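You operate a simulated robot arm through the tools that you are given. There is no shell and no other tool. Be economical: measure what you need, move in short steps, check, and stop when the job is done.

You run a simulated robot arm. Do the job below in one go: nothing can be reset, and whatever is moved stays where it is left.

TASK
Give the feed tray two scoops from the yellow tub; set the slide to Slow.
Fine: use the orange scoop on the low table and put it back.

The check looks at the end state, three seconds after you hand in, the way a careful person would. Anything else that was tipped, shoved, dropped, spilled or broken makes it a failure.

THE ROBOT
A 7-joint arm with a two-finger parallel gripper on a trunk, on a base that drives. Base frame: it is fixed to the floor where the robot stands at the start and does not move with it; the origin is under the middle of the robot, x ahead of it, y to its left, z up. Readings come in mm, rad, newtons and seconds.
With the tool pointing down near the work surface it reaches from about 100 to 360 mm from the robot's upright axis, wherever it stands. Its first joint turns from -2.007 to 2.007 rad. Places, roughly: blue lever [-800, -1100, 1300]; feed tray [-1000, -700, 1300]; orange slide [-1000, -700, 1300]; teal scoop [4500, 5500, 500]; yellow tub [500, -2250, 0]. Payload 3.91 kg.
The tool frame sits at the grasp point between the pads (the TCP): z along the fingers, y along the line on which they close. The tips reach 30 mm beyond it. The gripper opens to 110 mm. The fingers are 20 mm wide and 10 mm thick; the gripper's body (48 by 112 mm) begins 55 mm behind the TCP.
Orientation is that of the tool frame in the base frame, as [roll, pitch, yaw] about the fixed x, y, z axes, in that order (R = Rz(yaw) Ry(pitch) Rx(roll)). With the fingers straight down and closing along the base's y, the tool's x points along the base's -x, its y along +y and its z along -z.

THE INTERFACE
- The arm moves only by the tool apply_moves. Its argument "series" is a list of rows, each a list of 6 numbers: the shift along the base's x, y, z in units of 25 mm (1.0 is 25 mm), then the turn, a rotation vector about the base's x, y, z in units of 8 degrees (1.0 is 8 degrees). In form: [[dx, dy, dz, ax, ay, az], ...]. A call has 1 to 12 rows; each row shifts and turns the commanded pose from where the row before left it. "gripper" is the finger opening in mm, from 0 to 110, set as the call begins (left out, the last holds). A call with a number of a shift or a turn outside -1 to 1 is refused whole. Rows are played at 5 a second. More than 50 mm and 0.15 rad between two rows, or a gripper value outside its range, and nothing of the call is played. Where a pose cannot be reached the arm comes as near as it can. A force on the tool above 40 N (or 10 N above the force at the start of the call, whichever is more), or a blocked arm, ends the call early, and 0.2 s more pass. Each finger travels about 108 mm/s and halts on what it meets, pressing with about 27 N; the grip force reading is that of the motor and also rises with nothing between the fingers. The clock runs only during rows and for 0.2 s after the last one: add rows that do not move to give the fingers time. The reply holds the time, the measured pose of the TCP, the force on the tool along the base axes, the opening and the grip force, in the units named above and with some noise, with the torque about the TCP (base axes, N m) and any sound that the robot's microphone picked up.
- Cameras (640 x 400 px; columns grow to the right, rows downward): "scene" is now at [-59.5, 69.2, 1615.7]; the picture's right is [-1.00, -0.01, 0.00], its down [-0.01, 0.68, -0.74] and it looks along [0.01, -0.74, -0.68] (base axes); focal length 214 px, centre (320, 200). "wrist" rides on the gripper at [72, 17, -103] in the tool frame; the picture's right is [-0.23, 0.97, 0.00], its down [-0.76, -0.18, -0.62] and it looks along [-0.61, -0.14, 0.78] (tool axes); focal length 222 px, centre (320, 200). There is no depth. A picture from a camera that has moved, and an enlarged one, comes with that camera's place and axes in the base frame and with its lens.
- snapshot(camera): a new picture of that camera. No time passes.
- lift_body(by): slides the trunk up (or, below 0, down) by that many mm; the arm and the scene camera ride with it, the base frame stays. It gives what a move gives, with no picture.
- roll_base(legs): drives the robot by 1 to 6 legs, each [ahead, turn to the left] in mm and rad, along the robot's own axes; the way and the turn of a leg run together, so that a leg with both is an arc; at most 1500 mm and 3.142 rad a leg. The arm and the cameras ride along, it lands a little off, and it stops where it bumps. It gives what a move gives.
- turn_head(pan, tilt): turns the head with the scene camera to pan (to the left, within 2.705 rad either way) and tilt (down, from -0.506 to 1.204), counted from straight ahead of the robot. It gives what a move gives.
- close_up(camera, box): a new picture of the part [left, top, right, bottom] of that camera's present view, enlarged. No time passes.
- job_done(): hands the job in; it is judged then, once.

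Work in short steps. Places have to be worked out from the pictures, the camera data and where the tool is seen: move nearer, look again, correct. Check each grasp and each placing, and mend what went wrong. You have 120 turns and 98 pictures in all, those below and enlarged ones among them. Open the gripper and draw the arm clear of the work before you hand the job in, unless the task says otherwise.

The tools are called after ">>>" as name(argument=value, ...) on one line, values as JSON. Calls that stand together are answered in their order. apply_moves: Moves the arm, as the interface text tells. Its arguments: {"type":"object","properties":{"series":{"type":"array"},"gripper":{"type":"number"}},"required":["series"]} The other tools are called the same way: lift_body (by) slides the trunk up or down; roll_base (legs) drives the base; turn_head (pan, tilt) turns the head that bears the scene camera; snapshot (camera) takes a picture; close_up (camera, box) takes an enlarged picture of a part of a camera's view; job_done () hands the job in.

At the start:

```text
clock: 0.0
eef_pos: [-80.0, -428.2, 1431.4]
tool_rot: [3.141, 0.001, 3.135]
ft_force: [0.6, 0.2, -0.4]
ft_torque: [0.04, -0.03, -0.01]
width: 110.1
finger_force: 0.1
trunk travel left (down, up): [-724.0, 266.0]
robot x, y, heading: [-0.0, 0.5, 0.001]
head pan, tilt: [-1.56, 0.744]
```

scene: 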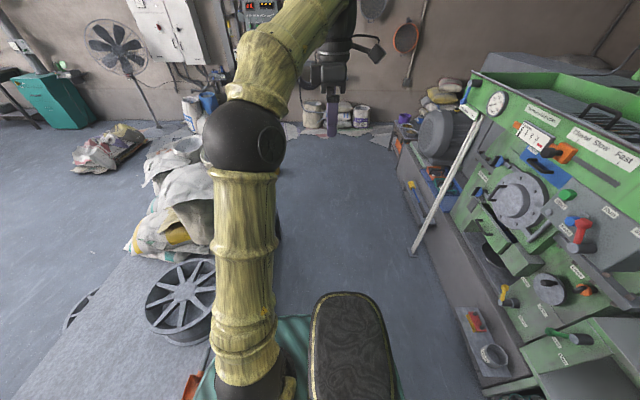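
wrist: 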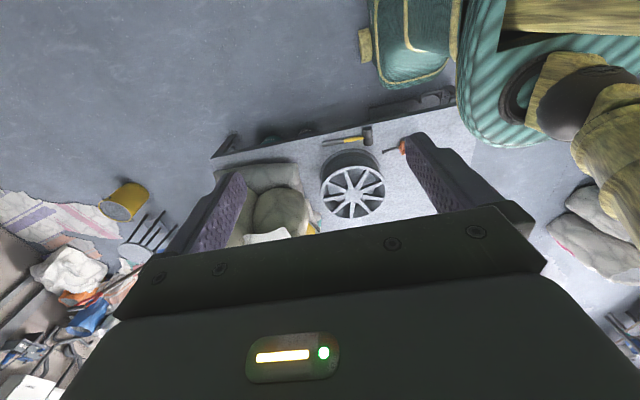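

The first pictures show a machine to the right (-x) with a slide labelled for speeds, and bags and wheels on the floor to the left. I'll enlarge the machine panel and turn the head to survey.

>>> close_up(camera="scene", box=[440, 60, 640, 185])

>>> close_up(camera="scene", box=[380, 170, 640, 400])

>>> turn_head(pan=-2.3, tilt=0.6)

```text
3.20 times, centred on (540, 122) of scene
camera zoom: at [-59.5, 69.2, 1615.7], right [-1.0, -0.01, 0.0], down [-0.01, 0.68, -0.74], along [0.01, -0.74, -0.68], focal length 686 px, centre (-384, 448)
```

zoom: 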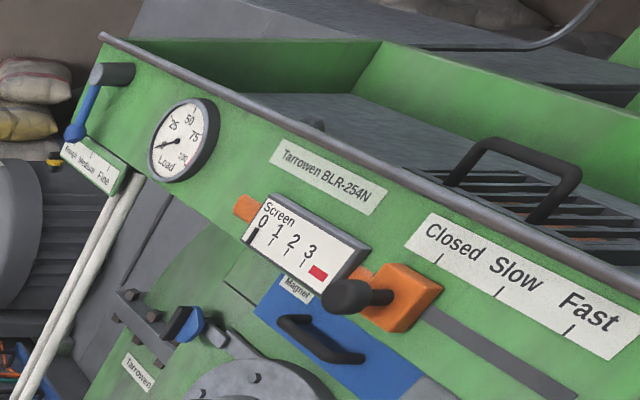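

```text
1.74 times, centred on (510, 285) of scene
camera zoom: at [-59.5, 69.2, 1615.7], right [-1.0, -0.01, 0.0], down [-0.01, 0.68, -0.74], along [0.01, -0.74, -0.68], focal length 373 px, centre (-10, 52)
```

zoom: 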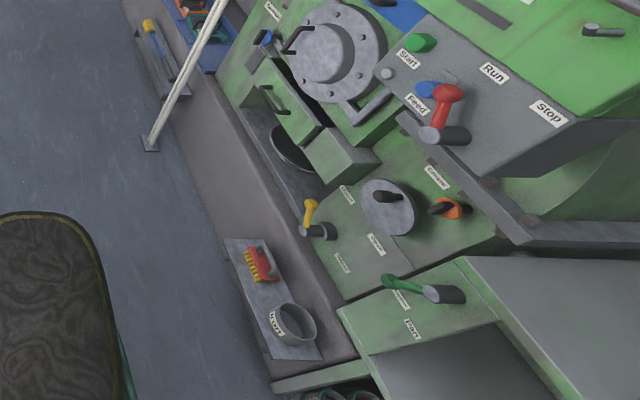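

```text
clock: 1.1
eef_pos: [-79.8, -427.8, 1432.1]
tool_rot: [-3.141, 0.0, 3.134]
ft_force: [0.2, 0.4, 0.2]
ft_torque: [-0.01, 0.01, 0.01]
width: 109.8
finger_force: 0.0
trunk travel left (down, up): [-724.0, 266.0]
robot x, y, heading: [2.3, 2.2, -0.0]
head pan, tilt: [-2.3, 0.6]
```

Looking at the machine head-on, then further at the tub and tables.

>>> snapshot(camera="scene")

>>> turn_head(pan=-0.9, tilt=0.5)

>>> snapshot(camera="scene")

>>> turn_head(pan=0.6, tilt=0.5)

>>> snapshot(camera="scene")

>>> turn_head(pan=2.2, tilt=0.5)

>>> snapshot(camera="scene")

```text
93 pictures are left
camera scene: at [-119.1, 86.5, 1628.0], right [-0.75, 0.67, 0.0], down [0.38, 0.42, -0.82], along [-0.55, -0.62, -0.57], focal length 214 px, centre (320, 200)
```

scene: 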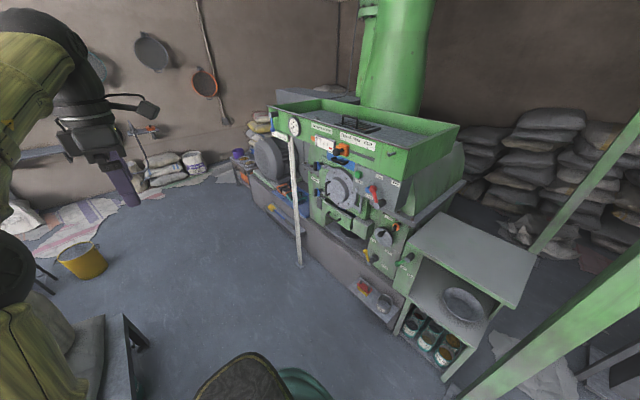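

```text
clock: 2.6
eef_pos: [-79.5, -427.2, 1432.1]
tool_rot: [-3.14, 0.002, 3.135]
ft_force: [0.1, -0.3, -0.9]
ft_torque: [0.01, -0.04, 0.0]
width: 110.4
finger_force: 0.0
trunk travel left (down, up): [-724.0, 266.0]
robot x, y, heading: [2.2, -0.3, -0.002]
head pan, tilt: [-0.901, 0.499]
```

```text
92 pictures are left
camera scene: at [-3.8, 81.1, 1637.0], right [-0.78, -0.62, 0.0], down [-0.3, 0.38, -0.88], along [0.54, -0.69, -0.48], focal length 214 px, centre (320, 200)
```

scene: 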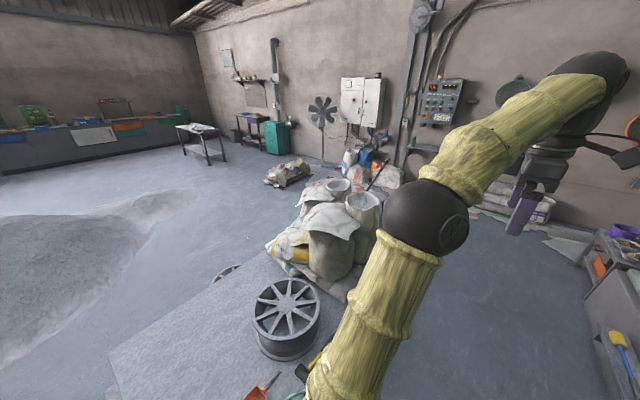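

```text
clock: 4.2
eef_pos: [-78.6, -428.5, 1433.4]
tool_rot: [-3.14, 0.0, 3.135]
ft_force: [-0.3, 0.1, 0.2]
ft_torque: [0.0, -0.03, -0.03]
width: 110.0
finger_force: 0.0
trunk travel left (down, up): [-724.0, 266.0]
robot x, y, heading: [3.0, 1.2, -0.001]
head pan, tilt: [0.6, 0.499]
```

```text
91 pictures are left
camera scene: at [14.9, 203.8, 1637.1], right [0.56, -0.83, 0.0], down [-0.4, -0.27, -0.88], along [0.72, 0.5, -0.48], focal length 214 px, centre (320, 200)
```

scene: 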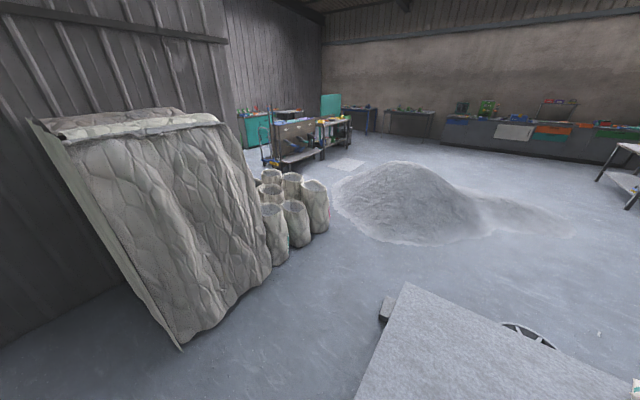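

```text
clock: 5.9
eef_pos: [-80.7, -428.0, 1431.8]
tool_rot: [-3.141, 0.001, 3.134]
ft_force: [0.1, -1.3, 0.7]
ft_torque: [-0.01, 0.01, 0.01]
width: 109.8
finger_force: 0.1
trunk travel left (down, up): [-724.0, 266.0]
robot x, y, heading: [0.5, 0.7, 0.002]
head pan, tilt: [2.201, 0.499]
```

```text
90 pictures are left
camera scene: at [-113.8, 226.0, 1637.1], right [0.81, 0.59, 0.0], down [0.28, -0.39, -0.88], along [-0.52, 0.71, -0.48], focal length 214 px, centre (320, 200)
```

scene: 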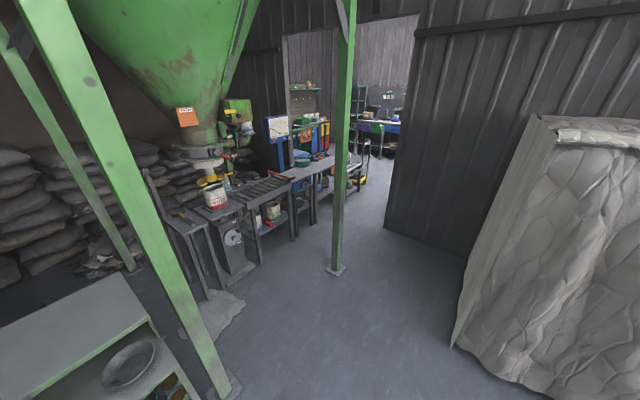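

The low table is right in front of the robot, with the orange scoop close by. I'll look down at it.

>>> turn_head(pan=-0.3, tilt=1.0)

>>> snapshot(camera="scene")

>>> close_up(camera="wrist", box=[80, 80, 440, 300])

```text
clock: 8.2
eef_pos: [-79.9, -428.0, 1432.3]
tool_rot: [3.141, 0.001, 3.134]
ft_force: [0.0, -0.2, 0.6]
ft_torque: [-0.04, -0.02, 0.0]
width: 109.8
finger_force: 0.0
trunk travel left (down, up): [-724.0, 266.0]
robot x, y, heading: [3.2, 5.6, 0.001]
head pan, tilt: [-0.3, 1.0]
```

```text
89 pictures are left
camera scene: at [6.3, 131.9, 1596.0], right [-0.3, -0.96, 0.0], down [-0.8, 0.25, -0.54], along [0.52, -0.16, -0.84], focal length 214 px, centre (320, 200)
```

scene: 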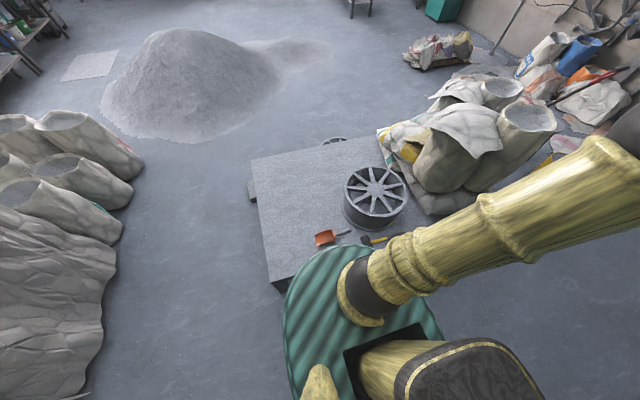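

```text
1.78 times, centred on (260, 190) of wrist
camera zoom: at [-152.1, -410.4, 1535.0], right [0.23, 0.97, 0.0], down [0.76, -0.18, 0.62], along [0.61, -0.15, -0.78], focal length 395 px, centre (427, 218)
```

zoom: 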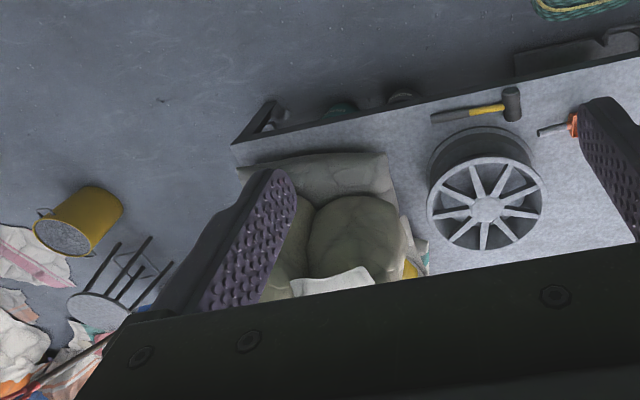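

The orange scoop lies near [525, -65, ~300] with its handle toward +... I'll enlarge it to see its shape.

>>> close_up(camera="scene", box=[280, 205, 440, 305])

>>> turn_head(pan=-1.25, tilt=0.6)

>>> snapshot(camera="scene")

```text
4.00 times, centred on (360, 255) of scene
camera zoom: at [6.3, 131.9, 1596.0], right [-0.3, -0.96, 0.0], down [-0.8, 0.25, -0.54], along [0.52, -0.16, -0.84], focal length 858 px, centre (160, -20)
```

zoom: 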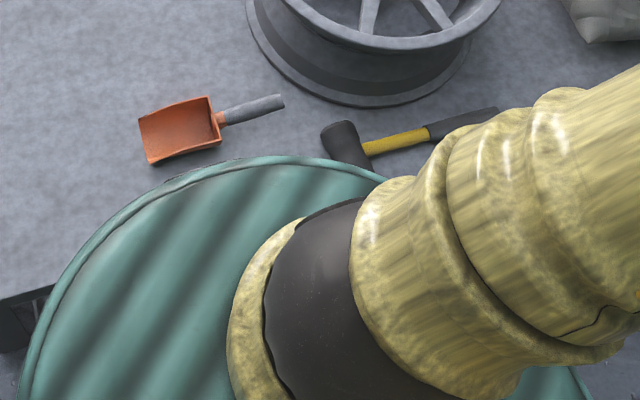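

```text
clock: 9.4
eef_pos: [-80.5, -428.7, 1431.9]
tool_rot: [-3.141, 0.0, 3.136]
ft_force: [-0.1, 0.6, 0.0]
ft_torque: [-0.01, -0.04, 0.01]
width: 109.9
finger_force: 0.0
trunk travel left (down, up): [-724.0, 266.0]
robot x, y, heading: [0.1, -2.1, 0.004]
head pan, tilt: [-1.25, 0.6]
```

```text
86 pictures are left
camera scene: at [-32.2, 68.6, 1627.9], right [-0.95, -0.32, 0.0], down [-0.18, 0.54, -0.82], along [0.26, -0.78, -0.57], focal length 214 px, centre (320, 200)
```

scene: 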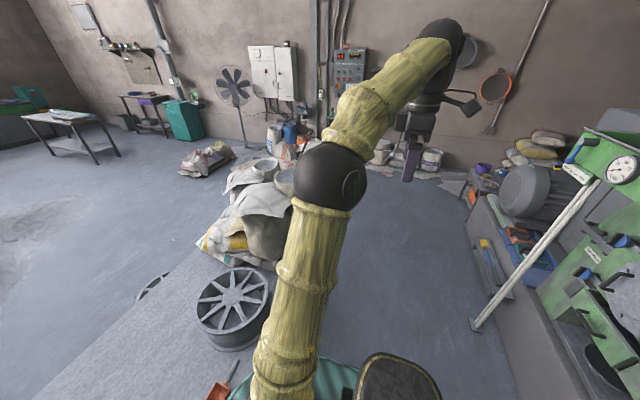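

The scoop lies along y: pan near y≈-30, handle toward y≈-240, at x≈520. I'll lower the trunk part way and look at the table edge and scoop.

>>> lift_body(by=-500)

>>> turn_head(pan=-0.3, tilt=0.9)

>>> snapshot(camera="scene")

>>> snapshot(camera="wrist")

```text
refused: -500 is not a number from -400 to 400
```

```text
clock: 10.6
eef_pos: [-80.7, -427.1, 1432.9]
tool_rot: [3.14, -0.001, 3.133]
ft_force: [-0.2, -0.8, -0.1]
ft_torque: [0.03, 0.01, 0.01]
width: 110.0
finger_force: 0.0
trunk travel left (down, up): [-724.0, 266.0]
robot x, y, heading: [-0.1, 0.3, 0.001]
head pan, tilt: [-0.3, 0.901]
```

```text
85 pictures are left
camera scene: at [11.9, 130.0, 1603.2], right [-0.3, -0.96, 0.0], down [-0.75, 0.23, -0.62], along [0.59, -0.18, -0.78], focal length 214 px, centre (320, 200)
```

scene: 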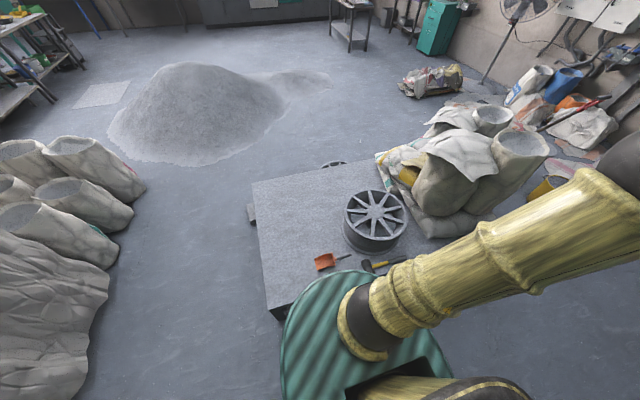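

```text
84 pictures are left
camera wrist: at [-152.1, -410.5, 1534.9], right [0.23, 0.97, 0.0], down [0.76, -0.18, 0.62], along [0.61, -0.15, -0.78], focal length 222 px, centre (320, 200)
```

wrist: 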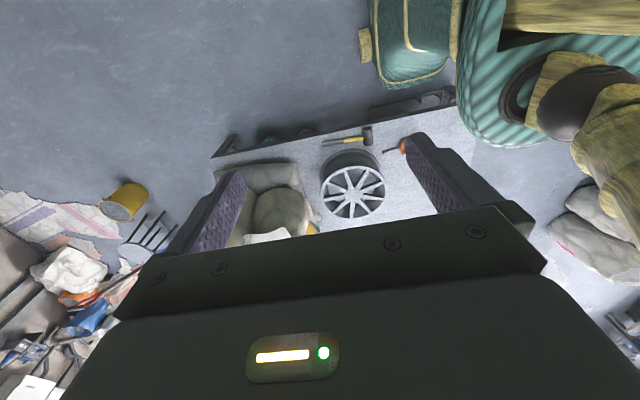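

The lift takes at most 400 mm at a time; I'll lower by 400 then look.

>>> lift_body(by=-400)

>>> turn_head(pan=-0.25, tilt=1.0)

>>> snapshot(camera="scene")

>>> snapshot(camera="wrist")

```text
clock: 14.4
eef_pos: [-80.1, -428.7, 1032.3]
tool_rot: [-3.141, 0.0, 3.136]
ft_force: [0.4, 0.2, -0.5]
ft_torque: [0.02, -0.02, -0.02]
width: 110.0
finger_force: 0.1
trunk travel left (down, up): [-324.0, 666.0]
robot x, y, heading: [-2.5, -0.3, -0.0]
head pan, tilt: [-0.3, 0.901]
```

```text
clock: 15.1
eef_pos: [-80.0, -427.0, 1032.0]
tool_rot: [3.141, 0.001, 3.134]
ft_force: [-0.4, 0.2, 0.9]
ft_torque: [-0.01, -0.01, -0.07]
width: 110.0
finger_force: 0.1
trunk travel left (down, up): [-324.0, 666.0]
robot x, y, heading: [-1.8, 1.8, -0.003]
head pan, tilt: [-0.25, 1.0]
```

```text
83 pictures are left
camera scene: at [7.3, 135.2, 1196.0], right [-0.25, -0.97, 0.0], down [-0.82, 0.21, -0.54], along [0.52, -0.13, -0.84], focal length 214 px, centre (320, 200)
```

scene: 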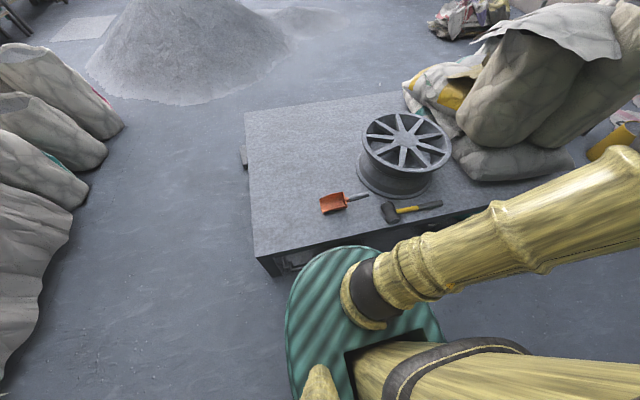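

```text
82 pictures are left
camera wrist: at [-152.1, -410.4, 1135.0], right [0.23, 0.97, 0.0], down [0.76, -0.18, 0.62], along [0.61, -0.15, -0.78], focal length 222 px, centre (320, 200)
```

wrist: 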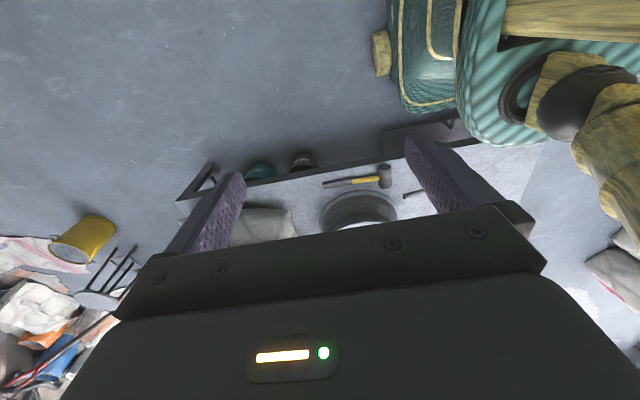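

Triangulating from the two heights: handle runs y≈-114 to -222 at x≈498, z≈355; table edge at x≈300, so the base is close to the table already. I'll swing the arm forward with the fingers turned to close along x.

>>> apply_moves(series=[[1, 0, 0, 0, 0, 0.94], [1, 0, 0, 0, 0, 0.94], [1, 0, 0, 0, 0, 0.94], [1, 0, 0, 0, 0, 0.94], [1, 0, 0, 0, 0, 0.94], [1, 0, 0, 0, 0, 0.94], [1, 0, 0, 0, 0, 0.94], [1, 0, 0, 0, 0, 0.94], [1, 0, 0, 0, 0, 0.94], [1, 0, 0, 0, 0, 0.94], [1, 0, 0, 0, 0, 0.94], [1, 0, 0, 0, 0, 0.91]], gripper=70)

>>> apply_moves(series=[[0.9, 0.9, 0, 0, 0, 0], [0.9, 0.9, 0, 0, 0, 0], [0.9, 0.9, 0, 0, 0, 0], [0.9, 0.9, 0, 0, 0, 0], [0.9, 0.9, 0, 0, 0, 0], [0.9, 0.9, 0, 0, 0, 0], [0.9, 0.9, 0, 0, 0, 0], [0.9, 0.9, 0, 0, 0, 0], [0.9, 0.9, 0, 0, 0, 0], [0.9, 0.9, 0, 0, 0, 0]])

```text
clock: 17.7
eef_pos: [219.1, -428.7, 1032.8]
tool_rot: [-3.141, 0.0, -1.575]
ft_force: [0.0, -0.1, 0.2]
ft_torque: [0.0, -0.01, 0.02]
width: 70.1
finger_force: 0.1
trunk travel left (down, up): [-324.0, 666.0]
robot x, y, heading: [-2.8, 0.2, 0.002]
head pan, tilt: [-0.25, 1.0]
```

```text
clock: 19.9
eef_pos: [444.2, -202.1, 1033.1]
tool_rot: [3.141, -0.001, -1.579]
ft_force: [0.4, -1.3, -0.7]
ft_torque: [0.03, 0.0, 0.01]
width: 70.0
finger_force: 0.1
trunk travel left (down, up): [-324.0, 666.0]
robot x, y, heading: [2.9, 2.5, -0.002]
head pan, tilt: [-0.25, 1.0]
```

Reached 488 mm from the axis without trouble. Go on to above the handle, then look with the wrist camera.

>>> apply_moves(series=[[0.72, 0.5, -1, 0, 0, 0], [0.72, 0.5, -1, 0, 0, 0], [0.72, 0.5, -1, 0, 0, 0], [0, 0, -1, 0, 0, 0], [0, 0, -1, 0, 0, 0], [0, 0, -1, 0, 0, 0], [0, 0, -1, 0, 0, 0], [0, 0, -1, 0, 0, 0]])

>>> snapshot(camera="wrist")

>>> snapshot(camera="scene")

```text
clock: 21.7
eef_pos: [498.8, -164.2, 833.8]
tool_rot: [3.141, 0.001, -1.578]
ft_force: [-0.1, -0.2, 0.0]
ft_torque: [0.03, -0.03, 0.01]
width: 70.0
finger_force: 0.1
trunk travel left (down, up): [-324.0, 666.0]
robot x, y, heading: [-3.0, 0.4, -0.005]
head pan, tilt: [-0.25, 1.0]
```

```text
81 pictures are left
camera wrist: at [482.1, -236.4, 936.3], right [-0.97, 0.23, 0.0], down [0.18, 0.76, 0.62], along [0.15, 0.61, -0.78], focal length 222 px, centre (320, 200)
```

wrist: 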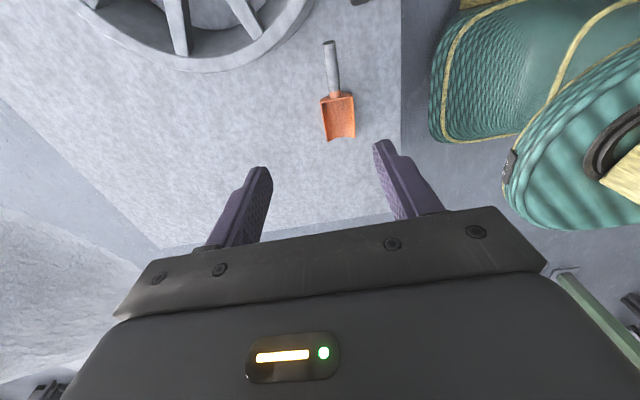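

```text
80 pictures are left
camera scene: at [7.3, 135.3, 1196.0], right [-0.25, -0.97, 0.0], down [-0.82, 0.21, -0.54], along [0.52, -0.13, -0.84], focal length 214 px, centre (320, 200)
```

scene: 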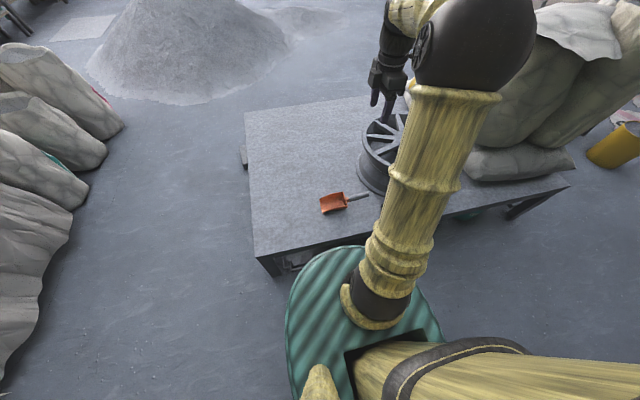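

Combining views: handle from about (472,-203) to (483,-107), z≈400, pan ahead of it toward +y. Shift over it, lower the trunk, and look again.

>>> apply_moves(series=[[-0.8, 0.2, 0, 0, 0, -0.4], [0, 0, 0, 0, 0, -0.4]])

>>> lift_body(by=-250)

>>> snapshot(camera="wrist")

>>> snapshot(camera="scene")

```text
clock: 22.3
eef_pos: [479.4, -159.3, 832.7]
tool_rot: [3.14, 0.0, -1.689]
ft_force: [-0.4, 0.5, 0.3]
ft_torque: [0.02, 0.03, 0.01]
width: 70.2
finger_force: 0.2
trunk travel left (down, up): [-324.0, 666.0]
robot x, y, heading: [2.2, -1.5, 0.004]
head pan, tilt: [-0.25, 1.0]
```

```text
clock: 24.9
eef_pos: [478.6, -159.2, 584.3]
tool_rot: [-3.141, 0.0, -1.689]
ft_force: [0.3, 0.6, -0.2]
ft_torque: [0.0, 0.02, -0.02]
width: 69.8
finger_force: 0.1
trunk travel left (down, up): [-74.0, 916.0]
robot x, y, heading: [0.9, 0.9, 0.001]
head pan, tilt: [-0.25, 1.0]
```

```text
79 pictures are left
camera wrist: at [454.1, -229.5, 685.6], right [-0.94, 0.34, 0.0], down [0.27, 0.74, 0.62], along [0.21, 0.59, -0.78], focal length 222 px, centre (320, 200)
```

wrist: 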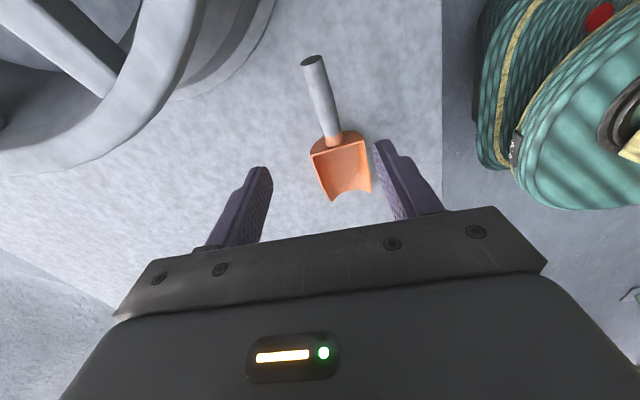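

```text
78 pictures are left
camera scene: at [7.3, 135.3, 946.0], right [-0.25, -0.97, 0.0], down [-0.82, 0.21, -0.54], along [0.52, -0.13, -0.84], focal length 214 px, centre (320, 200)
```

scene: 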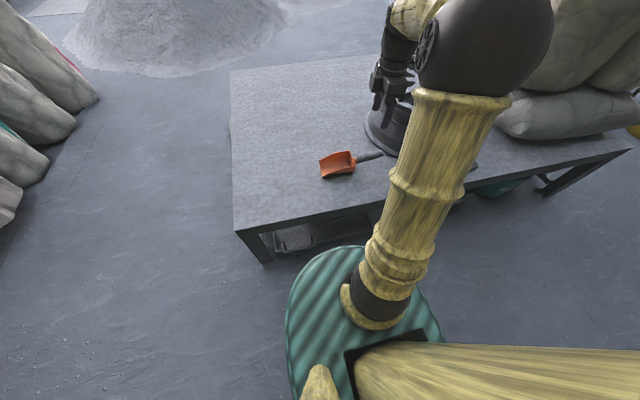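

Handle mid is near (475,-158), z≈390-400, tool aligned. Descend to z≈450 and check.

>>> apply_moves(series=[[-0.1, 0, -1, 0, 0, 0.15], [0, 0, -1, 0, 0, 0], [0, 0, -1, 0, 0, 0], [0, 0, -1, 0, 0, 0], [0, 0, -1, 0, 0, 0], [0, 0, -0.5, 0, 0, 0]])

>>> snapshot(camera="wrist")

>>> close_up(camera="scene", box=[280, 60, 440, 220])

```text
clock: 26.3
eef_pos: [477.4, -160.1, 444.7]
tool_rot: [-3.141, 0.001, -1.669]
ft_force: [0.6, -0.1, -0.5]
ft_torque: [0.03, 0.0, -0.02]
width: 69.9
finger_force: 0.0
trunk travel left (down, up): [-74.0, 916.0]
robot x, y, heading: [-1.6, 2.8, -0.002]
head pan, tilt: [-0.25, 1.0]
```

```text
77 pictures are left
camera wrist: at [453.7, -229.8, 547.7], right [-0.95, 0.32, 0.0], down [0.25, 0.74, 0.62], along [0.2, 0.59, -0.78], focal length 222 px, centre (320, 200)
```

wrist: 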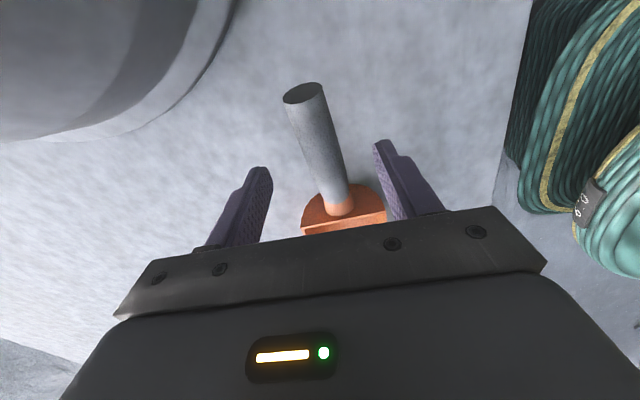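

```text
2.50 times, centred on (360, 140) of scene
camera zoom: at [7.3, 135.3, 945.9], right [-0.25, -0.97, 0.0], down [-0.82, 0.21, -0.54], along [0.52, -0.13, -0.84], focal length 536 px, centre (220, 350)
```

zoom: 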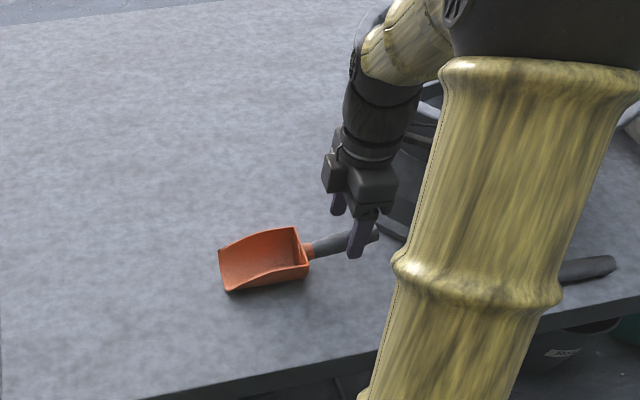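

The handle appears centred between fingers, z≈405-415. Descend 33 mm more, then close.

>>> apply_moves(series=[[-0.06, 0, -0.7, 0, 0, 0], [0, 0, -0.6, 0, 0, 0]])

>>> snapshot(camera="wrist")

>>> close_up(camera="scene", box=[320, 110, 400, 190])

```text
clock: 26.9
eef_pos: [474.1, -159.4, 414.4]
tool_rot: [3.141, -0.001, -1.669]
ft_force: [0.1, 0.5, 0.3]
ft_torque: [0.02, 0.02, -0.03]
width: 70.2
finger_force: 0.1
trunk travel left (down, up): [-74.0, 916.0]
robot x, y, heading: [2.6, -1.7, -0.003]
head pan, tilt: [-0.25, 1.0]
```

```text
75 pictures are left
camera wrist: at [451.3, -229.8, 515.9], right [-0.95, 0.32, 0.0], down [0.25, 0.74, 0.62], along [0.2, 0.59, -0.78], focal length 222 px, centre (320, 200)
```

wrist: 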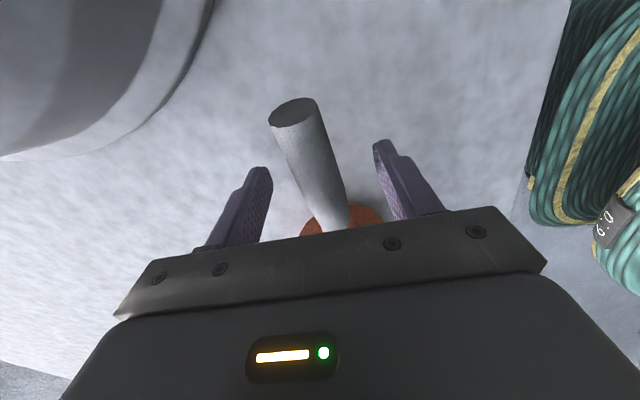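

```text
5.00 times, centred on (360, 150) of scene
camera zoom: at [7.3, 135.3, 945.9], right [-0.25, -0.97, 0.0], down [-0.82, 0.21, -0.54], along [0.52, -0.13, -0.84], focal length 1072 px, centre (120, 450)
```

zoom: 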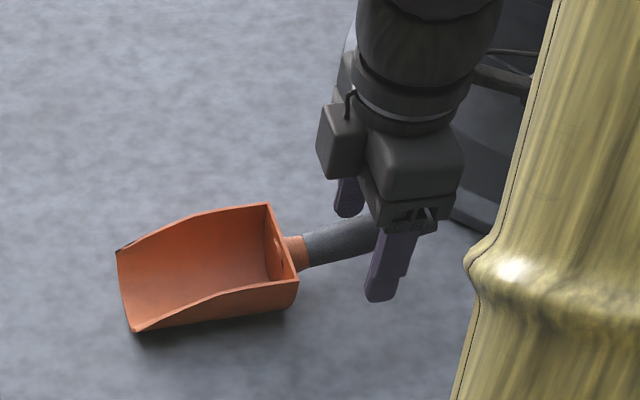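

Fingers straddle the handle. Lower 8 mm more and close.

>>> apply_moves(series=[[0, 0, -0.32, 0, 0, 0]])

>>> apply_moves(series=[[0, 0, 0, 0, 0, 0], [0, 0, 0, 0, 0, 0], [0, 0, 0, 0, 0, 0], [0, 0, 0, 0, 0, 0]], gripper=0)

>>> snapshot(camera="wrist")

```text
clock: 27.3
eef_pos: [474.5, -159.0, 406.1]
tool_rot: [3.141, 0.0, -1.669]
ft_force: [-0.1, -0.1, 0.8]
ft_torque: [0.0, 0.01, 0.01]
width: 69.9
finger_force: 0.0
trunk travel left (down, up): [-74.0, 916.0]
robot x, y, heading: [-0.5, 3.3, -0.006]
head pan, tilt: [-0.25, 1.0]
```

```text
clock: 28.3
eef_pos: [474.3, -159.2, 404.6]
tool_rot: [-3.14, 0.001, -1.668]
ft_force: [-0.5, 0.3, -1.3]
ft_torque: [0.02, 0.1, 0.05]
width: 25.4
finger_force: 26.4
trunk travel left (down, up): [-74.0, 916.0]
robot x, y, heading: [1.2, 0.7, -0.007]
head pan, tilt: [-0.25, 1.0]
```

```text
73 pictures are left
camera wrist: at [451.0, -230.0, 507.9], right [-0.95, 0.32, 0.0], down [0.25, 0.74, 0.62], along [0.2, 0.59, -0.78], focal length 222 px, centre (320, 200)
```

wrist: 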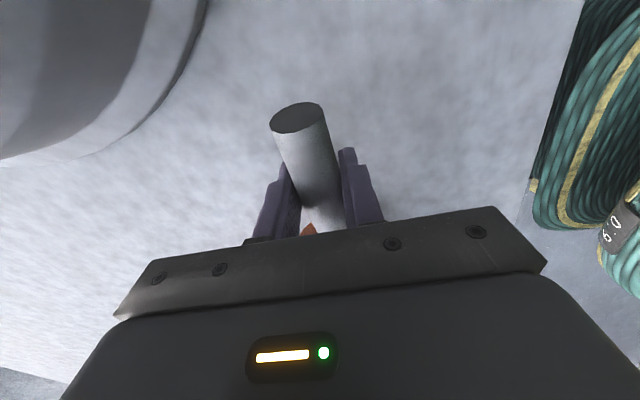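

Gripped at 25 mm width. The put-back pose is TCP (474,-159,405), yaw -1.668. Lift and check.

>>> apply_moves(series=[[0, 0, 0.5, 0, 0, 0], [0, 0, 1, 0, 0, 0], [0, 0, 1, 0, 0, 0], [0, 0, 1, 0, 0, 0], [0, 0, 1, 0, 0, 0], [0, 0, 1, 0, 0, 0], [0, 0, 1, 0, 0, 0]])

>>> snapshot(camera="scene")

>>> snapshot(camera="wrist")

```text
clock: 29.9
eef_pos: [476.4, -158.3, 567.1]
tool_rot: [-3.141, -0.001, -1.669]
ft_force: [0.5, 0.0, 0.3]
ft_torque: [0.03, 0.01, 0.03]
width: 0.1
finger_force: 26.3
trunk travel left (down, up): [-74.0, 916.0]
robot x, y, heading: [-0.9, -0.6, -0.004]
head pan, tilt: [-0.25, 1.0]
```

```text
72 pictures are left
camera scene: at [7.4, 135.3, 945.9], right [-0.25, -0.97, 0.0], down [-0.82, 0.21, -0.54], along [0.52, -0.13, -0.84], focal length 214 px, centre (320, 200)
```

scene: 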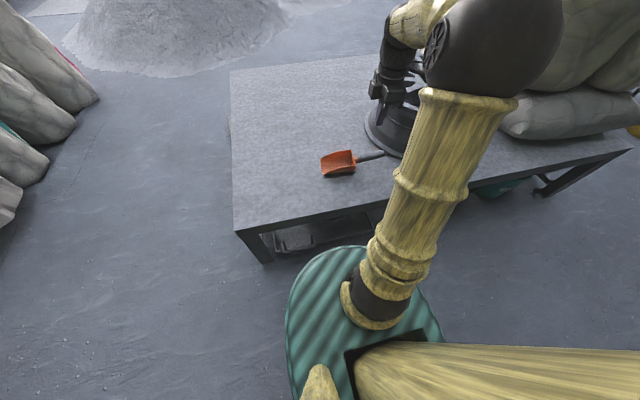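

```text
71 pictures are left
camera wrist: at [452.2, -229.7, 669.9], right [-0.95, 0.32, 0.0], down [0.25, 0.74, 0.62], along [0.2, 0.59, -0.78], focal length 222 px, centre (320, 200)
```

wrist: 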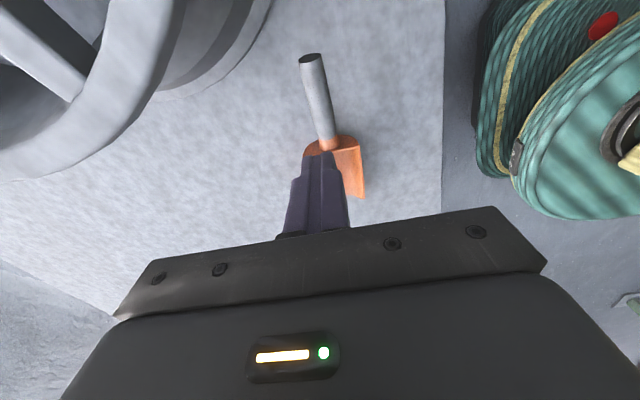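

It slipped: I pinched only the top of the handle, so the handle is lower (~z 375). Open, descend lower in small steps watching force.

>>> apply_moves(series=[[-0.08, 0, 0, 0, 0, 0], [0, 0, 0, 0, 0, 0], [0, 0, -1, 0, 0, 0], [0, 0, -1, 0, 0, 0], [0, 0, -1, 0, 0, 0], [0, 0, -1, 0, 0, 0], [0, 0, -1, 0, 0, 0], [0, 0, -1, 0, 0, 0], [0, 0, -0.8, 0, 0, 0]], gripper=70)

>>> apply_moves(series=[[0, 0, -0.2, 0, 0, 0], [0, 0, -0.2, 0, 0, 0]])

>>> close_up(camera="scene", box=[320, 110, 400, 190])

```text
clock: 31.9
eef_pos: [472.2, -158.4, 395.8]
tool_rot: [-3.142, 0.0, -1.669]
ft_force: [0.2, 1.1, 0.1]
ft_torque: [-0.01, 0.0, 0.0]
width: 69.8
finger_force: 0.0
trunk travel left (down, up): [-74.0, 916.0]
robot x, y, heading: [1.1, 0.9, -0.002]
head pan, tilt: [-0.25, 1.0]
```

```text
clock: 32.5
eef_pos: [472.9, -159.8, 389.3]
tool_rot: [-3.137, -0.002, -1.67]
ft_force: [-3.3, 1.6, 31.2]
ft_torque: [0.28, 1.3, -0.11]
width: 71.0
finger_force: 0.9
trunk travel left (down, up): [-74.0, 916.0]
robot x, y, heading: [-0.7, 2.5, -0.004]
head pan, tilt: [-0.25, 1.0]
```

```text
5.00 times, centred on (360, 150) of scene
camera zoom: at [5.9, 135.8, 946.6], right [-0.25, -0.97, 0.0], down [-0.81, 0.21, -0.54], along [0.52, -0.13, -0.84], focal length 1072 px, centre (120, 450)
```

zoom: 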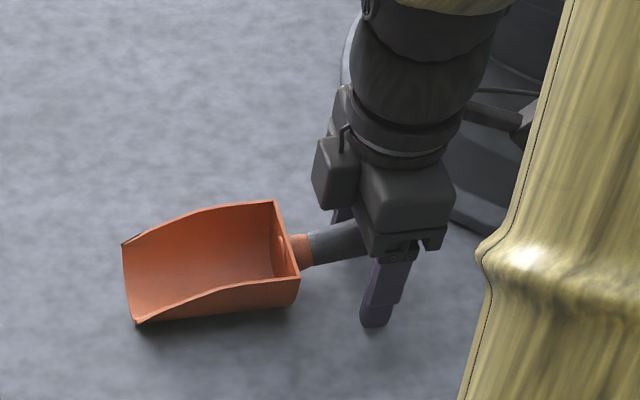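

Tips touched the table at TCP ≈389 (table z≈360). Raise 4 mm and close.

>>> apply_moves(series=[[0, 0, 0.2, 0, 0, 0]])

>>> apply_moves(series=[[0, 0, 0, 0, 0, 0], [0, 0, 0, 0, 0, 0], [0, 0, 0, 0, 0, 0], [0, 0, 0, 0, 0, 0]], gripper=0)

>>> apply_moves(series=[[0, 0, 0.4, 0, 0, 0], [0, 0, 0.4, 0, 0, 0], [0, 0, 0.4, 0, 0, 0], [0, 0, 0.8, 0, 0, 0]])

>>> close_up(camera="scene", box=[280, 60, 440, 220])

```text
clock: 32.9
eef_pos: [472.6, -160.6, 391.4]
tool_rot: [3.141, 0.0, -1.666]
ft_force: [-0.1, -0.1, -0.5]
ft_torque: [-0.04, 0.01, 0.01]
width: 70.1
finger_force: 0.0
trunk travel left (down, up): [-74.0, 916.0]
robot x, y, heading: [-1.5, 2.8, 0.001]
head pan, tilt: [-0.25, 1.0]
```

```text
clock: 33.9
eef_pos: [472.8, -159.3, 392.1]
tool_rot: [-3.141, -0.001, -1.668]
ft_force: [0.3, 0.7, -0.8]
ft_torque: [-0.14, 0.05, 0.0]
width: 25.2
finger_force: 26.9
trunk travel left (down, up): [-74.0, 916.0]
robot x, y, heading: [-4.0, -1.0, 0.002]
head pan, tilt: [-0.25, 1.0]
```

```text
clock: 34.9
eef_pos: [473.8, -159.4, 441.5]
tool_rot: [3.141, 0.001, -1.667]
ft_force: [-1.0, -0.4, -2.1]
ft_torque: [-0.13, 0.01, 0.05]
width: 25.3
finger_force: 27.4
trunk travel left (down, up): [-74.0, 916.0]
robot x, y, heading: [-2.3, 2.1, 0.002]
head pan, tilt: [-0.25, 1.0]
```

```text
2.50 times, centred on (360, 140) of scene
camera zoom: at [7.5, 135.2, 945.9], right [-0.25, -0.97, 0.0], down [-0.82, 0.21, -0.54], along [0.52, -0.13, -0.84], focal length 536 px, centre (220, 350)
```

zoom: 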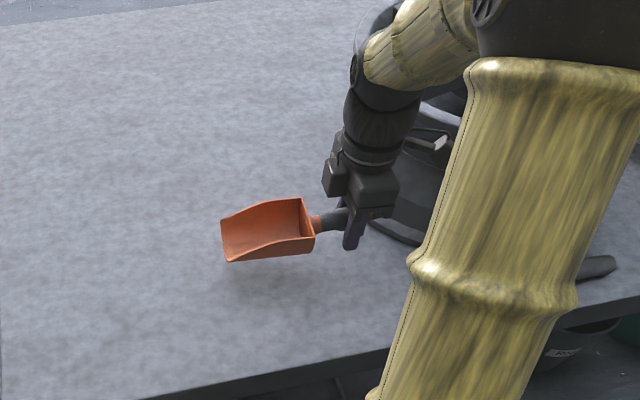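

The scoop is held firmly. I'll raise the trunk 400, back away from the table, and turn toward the tub side in stages.

>>> lift_body(by=400)

>>> roll_base(legs=[[-200, 0], [0, -1.571]])

>>> turn_head(pan=0.4, tilt=0.6)

>>> snapshot(camera="scene")

```text
clock: 38.7
eef_pos: [473.0, -159.5, 841.2]
tool_rot: [3.141, 0.001, -1.669]
ft_force: [0.9, -0.1, -1.7]
ft_torque: [-0.19, 0.05, 0.01]
width: 25.1
finger_force: 26.9
trunk travel left (down, up): [-474.0, 516.0]
robot x, y, heading: [-0.0, 1.0, 0.001]
head pan, tilt: [-0.25, 1.0]
```

```text
clock: 46.1
eef_pos: [-361.9, -472.5, 842.7]
tool_rot: [-3.141, -0.001, 3.037]
ft_force: [0.0, 0.4, -1.9]
ft_torque: [0.05, 0.15, -0.01]
width: 25.2
finger_force: 26.9
trunk travel left (down, up): [-474.0, 516.0]
robot x, y, heading: [-196.0, 0.8, -1.58]
head pan, tilt: [-0.25, 1.0]
```

```text
clock: 47.1
eef_pos: [-362.1, -471.2, 840.6]
tool_rot: [3.141, 0.0, 3.036]
ft_force: [-0.2, 0.0, -2.2]
ft_torque: [0.02, 0.13, 0.0]
width: 25.0
finger_force: 27.6
trunk travel left (down, up): [-474.0, 516.0]
robot x, y, heading: [-198.6, -0.2, -1.578]
head pan, tilt: [0.4, 0.6]
```

```text
68 pictures are left
camera scene: at [-12.1, -23.8, 1377.9], right [-0.92, -0.38, 0.0], down [-0.22, 0.52, -0.82], along [0.31, -0.76, -0.57], focal length 214 px, centre (320, 200)
```

scene: 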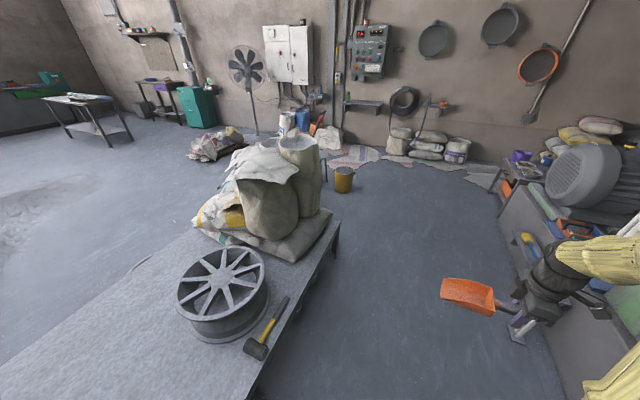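

The way along the table is clear; the tub is at about (580,-2200). Drive 1000 ahead, turn left 0.53, then 800 on, and look.

>>> roll_base(legs=[[1000, 0], [0, 0.535], [800, 0]])

>>> turn_head(pan=0.1, tilt=0.9)

>>> snapshot(camera="scene")

>>> snapshot(camera="wrist")

```text
clock: 59.7
eef_pos: [281.1, -2169.9, 841.8]
tool_rot: [3.141, 0.0, -2.716]
ft_force: [-0.2, -0.3, -1.3]
ft_torque: [-0.07, 0.13, 0.0]
width: 25.1
finger_force: 26.6
trunk travel left (down, up): [-474.0, 516.0]
robot x, y, heading: [185.8, -1682.9, -1.05]
head pan, tilt: [0.4, 0.6]
```

```text
clock: 60.5
eef_pos: [282.0, -2170.0, 840.6]
tool_rot: [3.141, 0.0, -2.715]
ft_force: [0.1, 0.6, -1.5]
ft_torque: [-0.07, 0.14, -0.01]
width: 25.1
finger_force: 27.0
trunk travel left (down, up): [-474.0, 516.0]
robot x, y, heading: [180.8, -1674.9, -1.048]
head pan, tilt: [0.099, 0.901]
```

```text
67 pictures are left
camera scene: at [330.3, -1613.8, 1353.2], right [-0.81, -0.58, 0.0], down [-0.46, 0.64, -0.62], along [0.36, -0.5, -0.78], focal length 214 px, centre (320, 200)
```

scene: 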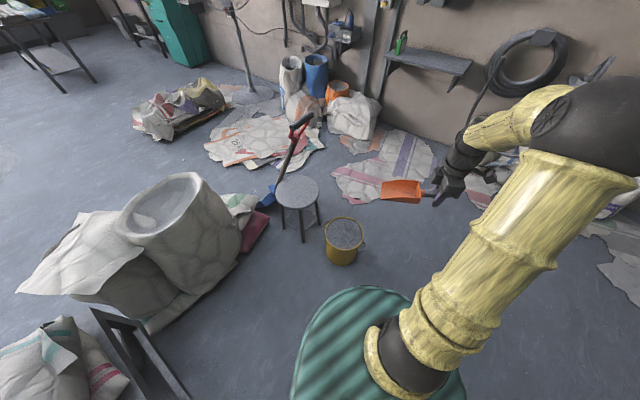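

```text
66 pictures are left
camera wrist: at [209.4, -2184.2, 944.4], right [-0.2, 0.98, 0.0], down [0.77, 0.15, 0.62], along [0.61, 0.12, -0.78], focal length 222 px, centre (320, 200)
```

wrist: 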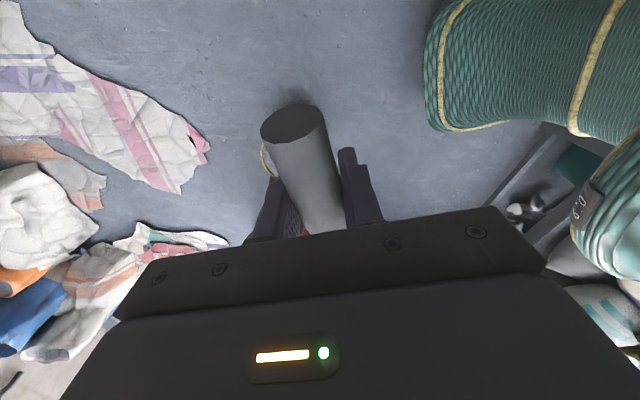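

Tub centre ≈ (583,-2195), rim z≈230, about 220 mm across; it's 647 ahead of the robot and 88 left. Drive 180 closer.

>>> roll_base(legs=[[180, 0]])

>>> lift_body(by=-250)

>>> turn_head(pan=0.0, tilt=1.1)

>>> snapshot(camera="scene")

>>> snapshot(camera="wrist")

```text
clock: 62.2
eef_pos: [373.9, -2325.9, 840.7]
tool_rot: [-3.141, 0.002, -2.714]
ft_force: [-0.4, 0.2, -1.4]
ft_torque: [-0.06, 0.15, -0.01]
width: 25.4
finger_force: 26.9
trunk travel left (down, up): [-474.0, 516.0]
robot x, y, heading: [271.8, -1837.8, -1.048]
head pan, tilt: [0.099, 0.901]
```

```text
clock: 64.8
eef_pos: [373.6, -2327.0, 590.9]
tool_rot: [3.142, 0.001, -2.714]
ft_force: [-0.2, 0.1, -1.5]
ft_torque: [-0.08, 0.13, 0.06]
width: 25.2
finger_force: 26.9
trunk travel left (down, up): [-224.0, 766.0]
robot x, y, heading: [274.9, -1832.6, -1.041]
head pan, tilt: [0.099, 0.901]
```

```text
clock: 65.5
eef_pos: [374.9, -2325.3, 591.6]
tool_rot: [-3.141, 0.001, -2.711]
ft_force: [0.1, 0.5, -2.0]
ft_torque: [-0.03, 0.14, 0.03]
width: 24.8
finger_force: 27.5
trunk travel left (down, up): [-224.0, 766.0]
robot x, y, heading: [272.4, -1836.2, -1.039]
head pan, tilt: [0.0, 1.1]
```

```text
65 pictures are left
camera scene: at [408.0, -1763.3, 1089.4], right [-0.86, -0.5, 0.0], down [-0.45, 0.77, -0.45], along [0.23, -0.39, -0.89], focal length 214 px, centre (320, 200)
```

scene: 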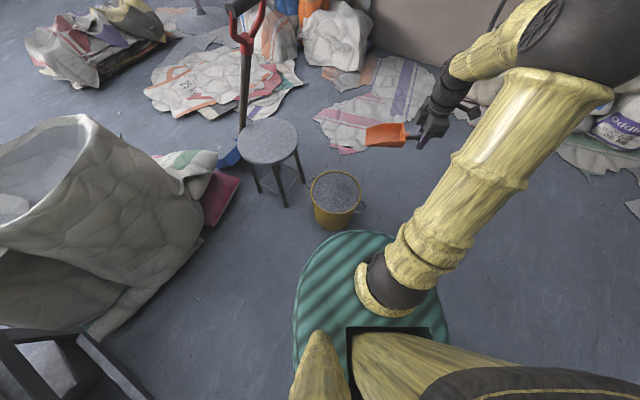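

```text
64 pictures are left
camera wrist: at [301.4, -2340.6, 694.4], right [-0.2, 0.98, 0.0], down [0.77, 0.15, 0.62], along [0.61, 0.12, -0.78], focal length 222 px, centre (320, 200)
```

wrist: 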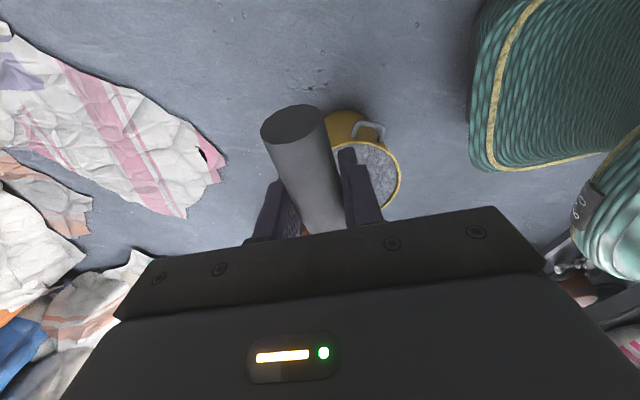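

The tub centre is about (592,-2205), rim z≈260. The pan points to (0.91,0.42). I'll move so the pan's lip will be over the tub and tilt the nose down 45°.

>>> apply_moves(series=[[0.89, 0.57, 0, 0, 0, 0], [0.89, 0.57, 0, 0, 0, 0], [0.89, 0.57, 0, 0, 0, 0], [0.89, 0.57, 0, 0, 0, 0], [0.89, 0.57, 0, 0, 0, 0]])

>>> apply_moves(series=[[0, 0, 0, -0.39, 0.85, 0], [0, 0, 0, -0.39, 0.85, 0], [0, 0, 0, -0.39, 0.85, 0], [0, 0, 0, -0.39, 0.85, 0], [0, 0, 0, -0.39, 0.85, 0], [0, 0, 0, -0.39, 0.85, 0]])

>>> snapshot(camera="scene")

>>> snapshot(camera="wrist")

```text
clock: 66.7
eef_pos: [484.5, -2253.1, 592.1]
tool_rot: [-3.141, 0.0, -2.713]
ft_force: [0.0, 0.4, -1.8]
ft_torque: [-0.03, 0.12, -0.02]
width: 25.3
finger_force: 27.0
trunk travel left (down, up): [-224.0, 766.0]
robot x, y, heading: [277.1, -1837.2, -1.044]
head pan, tilt: [0.0, 1.1]
```

```text
clock: 68.1
eef_pos: [483.8, -2254.7, 591.8]
tool_rot: [-3.139, -0.785, -2.717]
ft_force: [0.2, 0.2, -1.6]
ft_torque: [-0.01, 0.09, 0.0]
width: 25.3
finger_force: 27.0
trunk travel left (down, up): [-224.0, 766.0]
robot x, y, heading: [275.3, -1836.6, -1.049]
head pan, tilt: [0.0, 1.1]
```

```text
63 pictures are left
camera scene: at [407.8, -1763.2, 1089.4], right [-0.86, -0.5, 0.0], down [-0.45, 0.77, -0.45], along [0.23, -0.39, -0.89], focal length 214 px, centre (320, 200)
```

scene: 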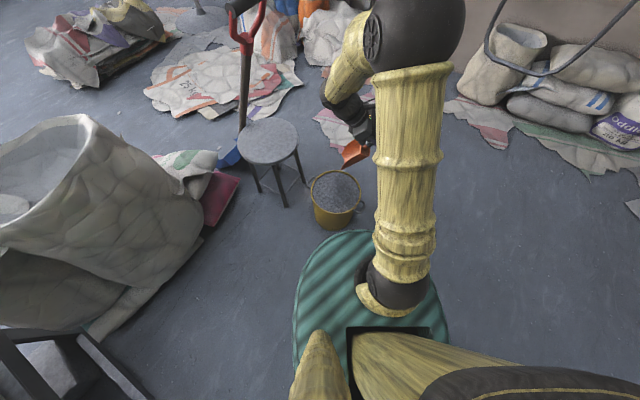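

```text
62 pictures are left
camera wrist: at [497.6, -2230.2, 715.2], right [-0.26, 0.95, -0.16], down [0.96, 0.25, -0.1], along [-0.05, -0.18, -0.98], focal length 222 px, centre (320, 200)
```

wrist: 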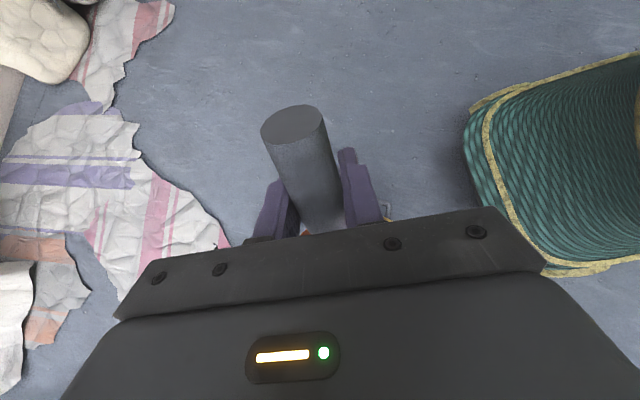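

The projected lip position matches the picture. Lower the trunk by 150 so the lip hangs just above the rim, and check.

>>> lift_body(by=-150)

>>> close_up(camera="scene", box=[240, 60, 440, 240])

>>> snapshot(camera="wrist")

```text
clock: 69.8
eef_pos: [484.5, -2255.1, 441.7]
tool_rot: [-3.139, -0.784, -2.714]
ft_force: [0.4, 0.4, -1.6]
ft_torque: [0.02, 0.08, -0.03]
width: 25.2
finger_force: 27.5
trunk travel left (down, up): [-74.0, 916.0]
robot x, y, heading: [270.6, -1835.4, -1.042]
head pan, tilt: [0.0, 1.1]
```

```text
2.22 times, centred on (340, 150) of scene
camera zoom: at [408.0, -1763.2, 939.3], right [-0.86, -0.5, 0.0], down [-0.45, 0.77, -0.45], along [0.23, -0.39, -0.89], focal length 477 px, centre (276, 311)
```

zoom: 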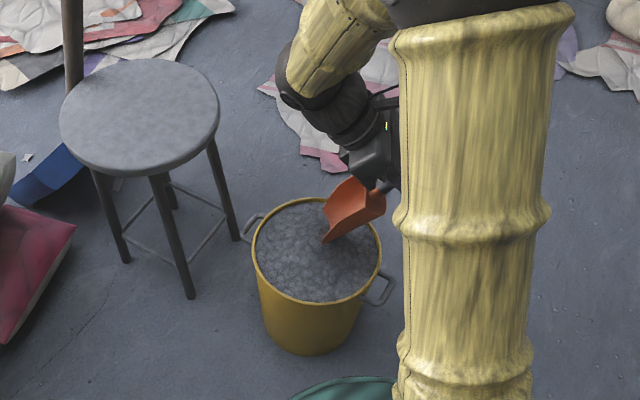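

```text
60 pictures are left
camera wrist: at [497.5, -2230.2, 565.2], right [-0.26, 0.95, -0.16], down [0.96, 0.25, -0.1], along [-0.05, -0.18, -0.98], focal length 222 px, centre (320, 200)
```

wrist: 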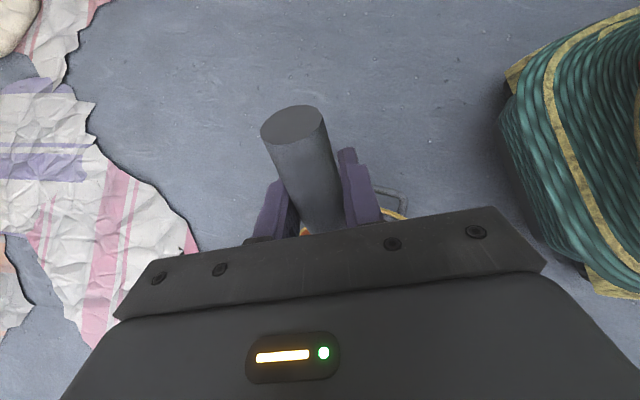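

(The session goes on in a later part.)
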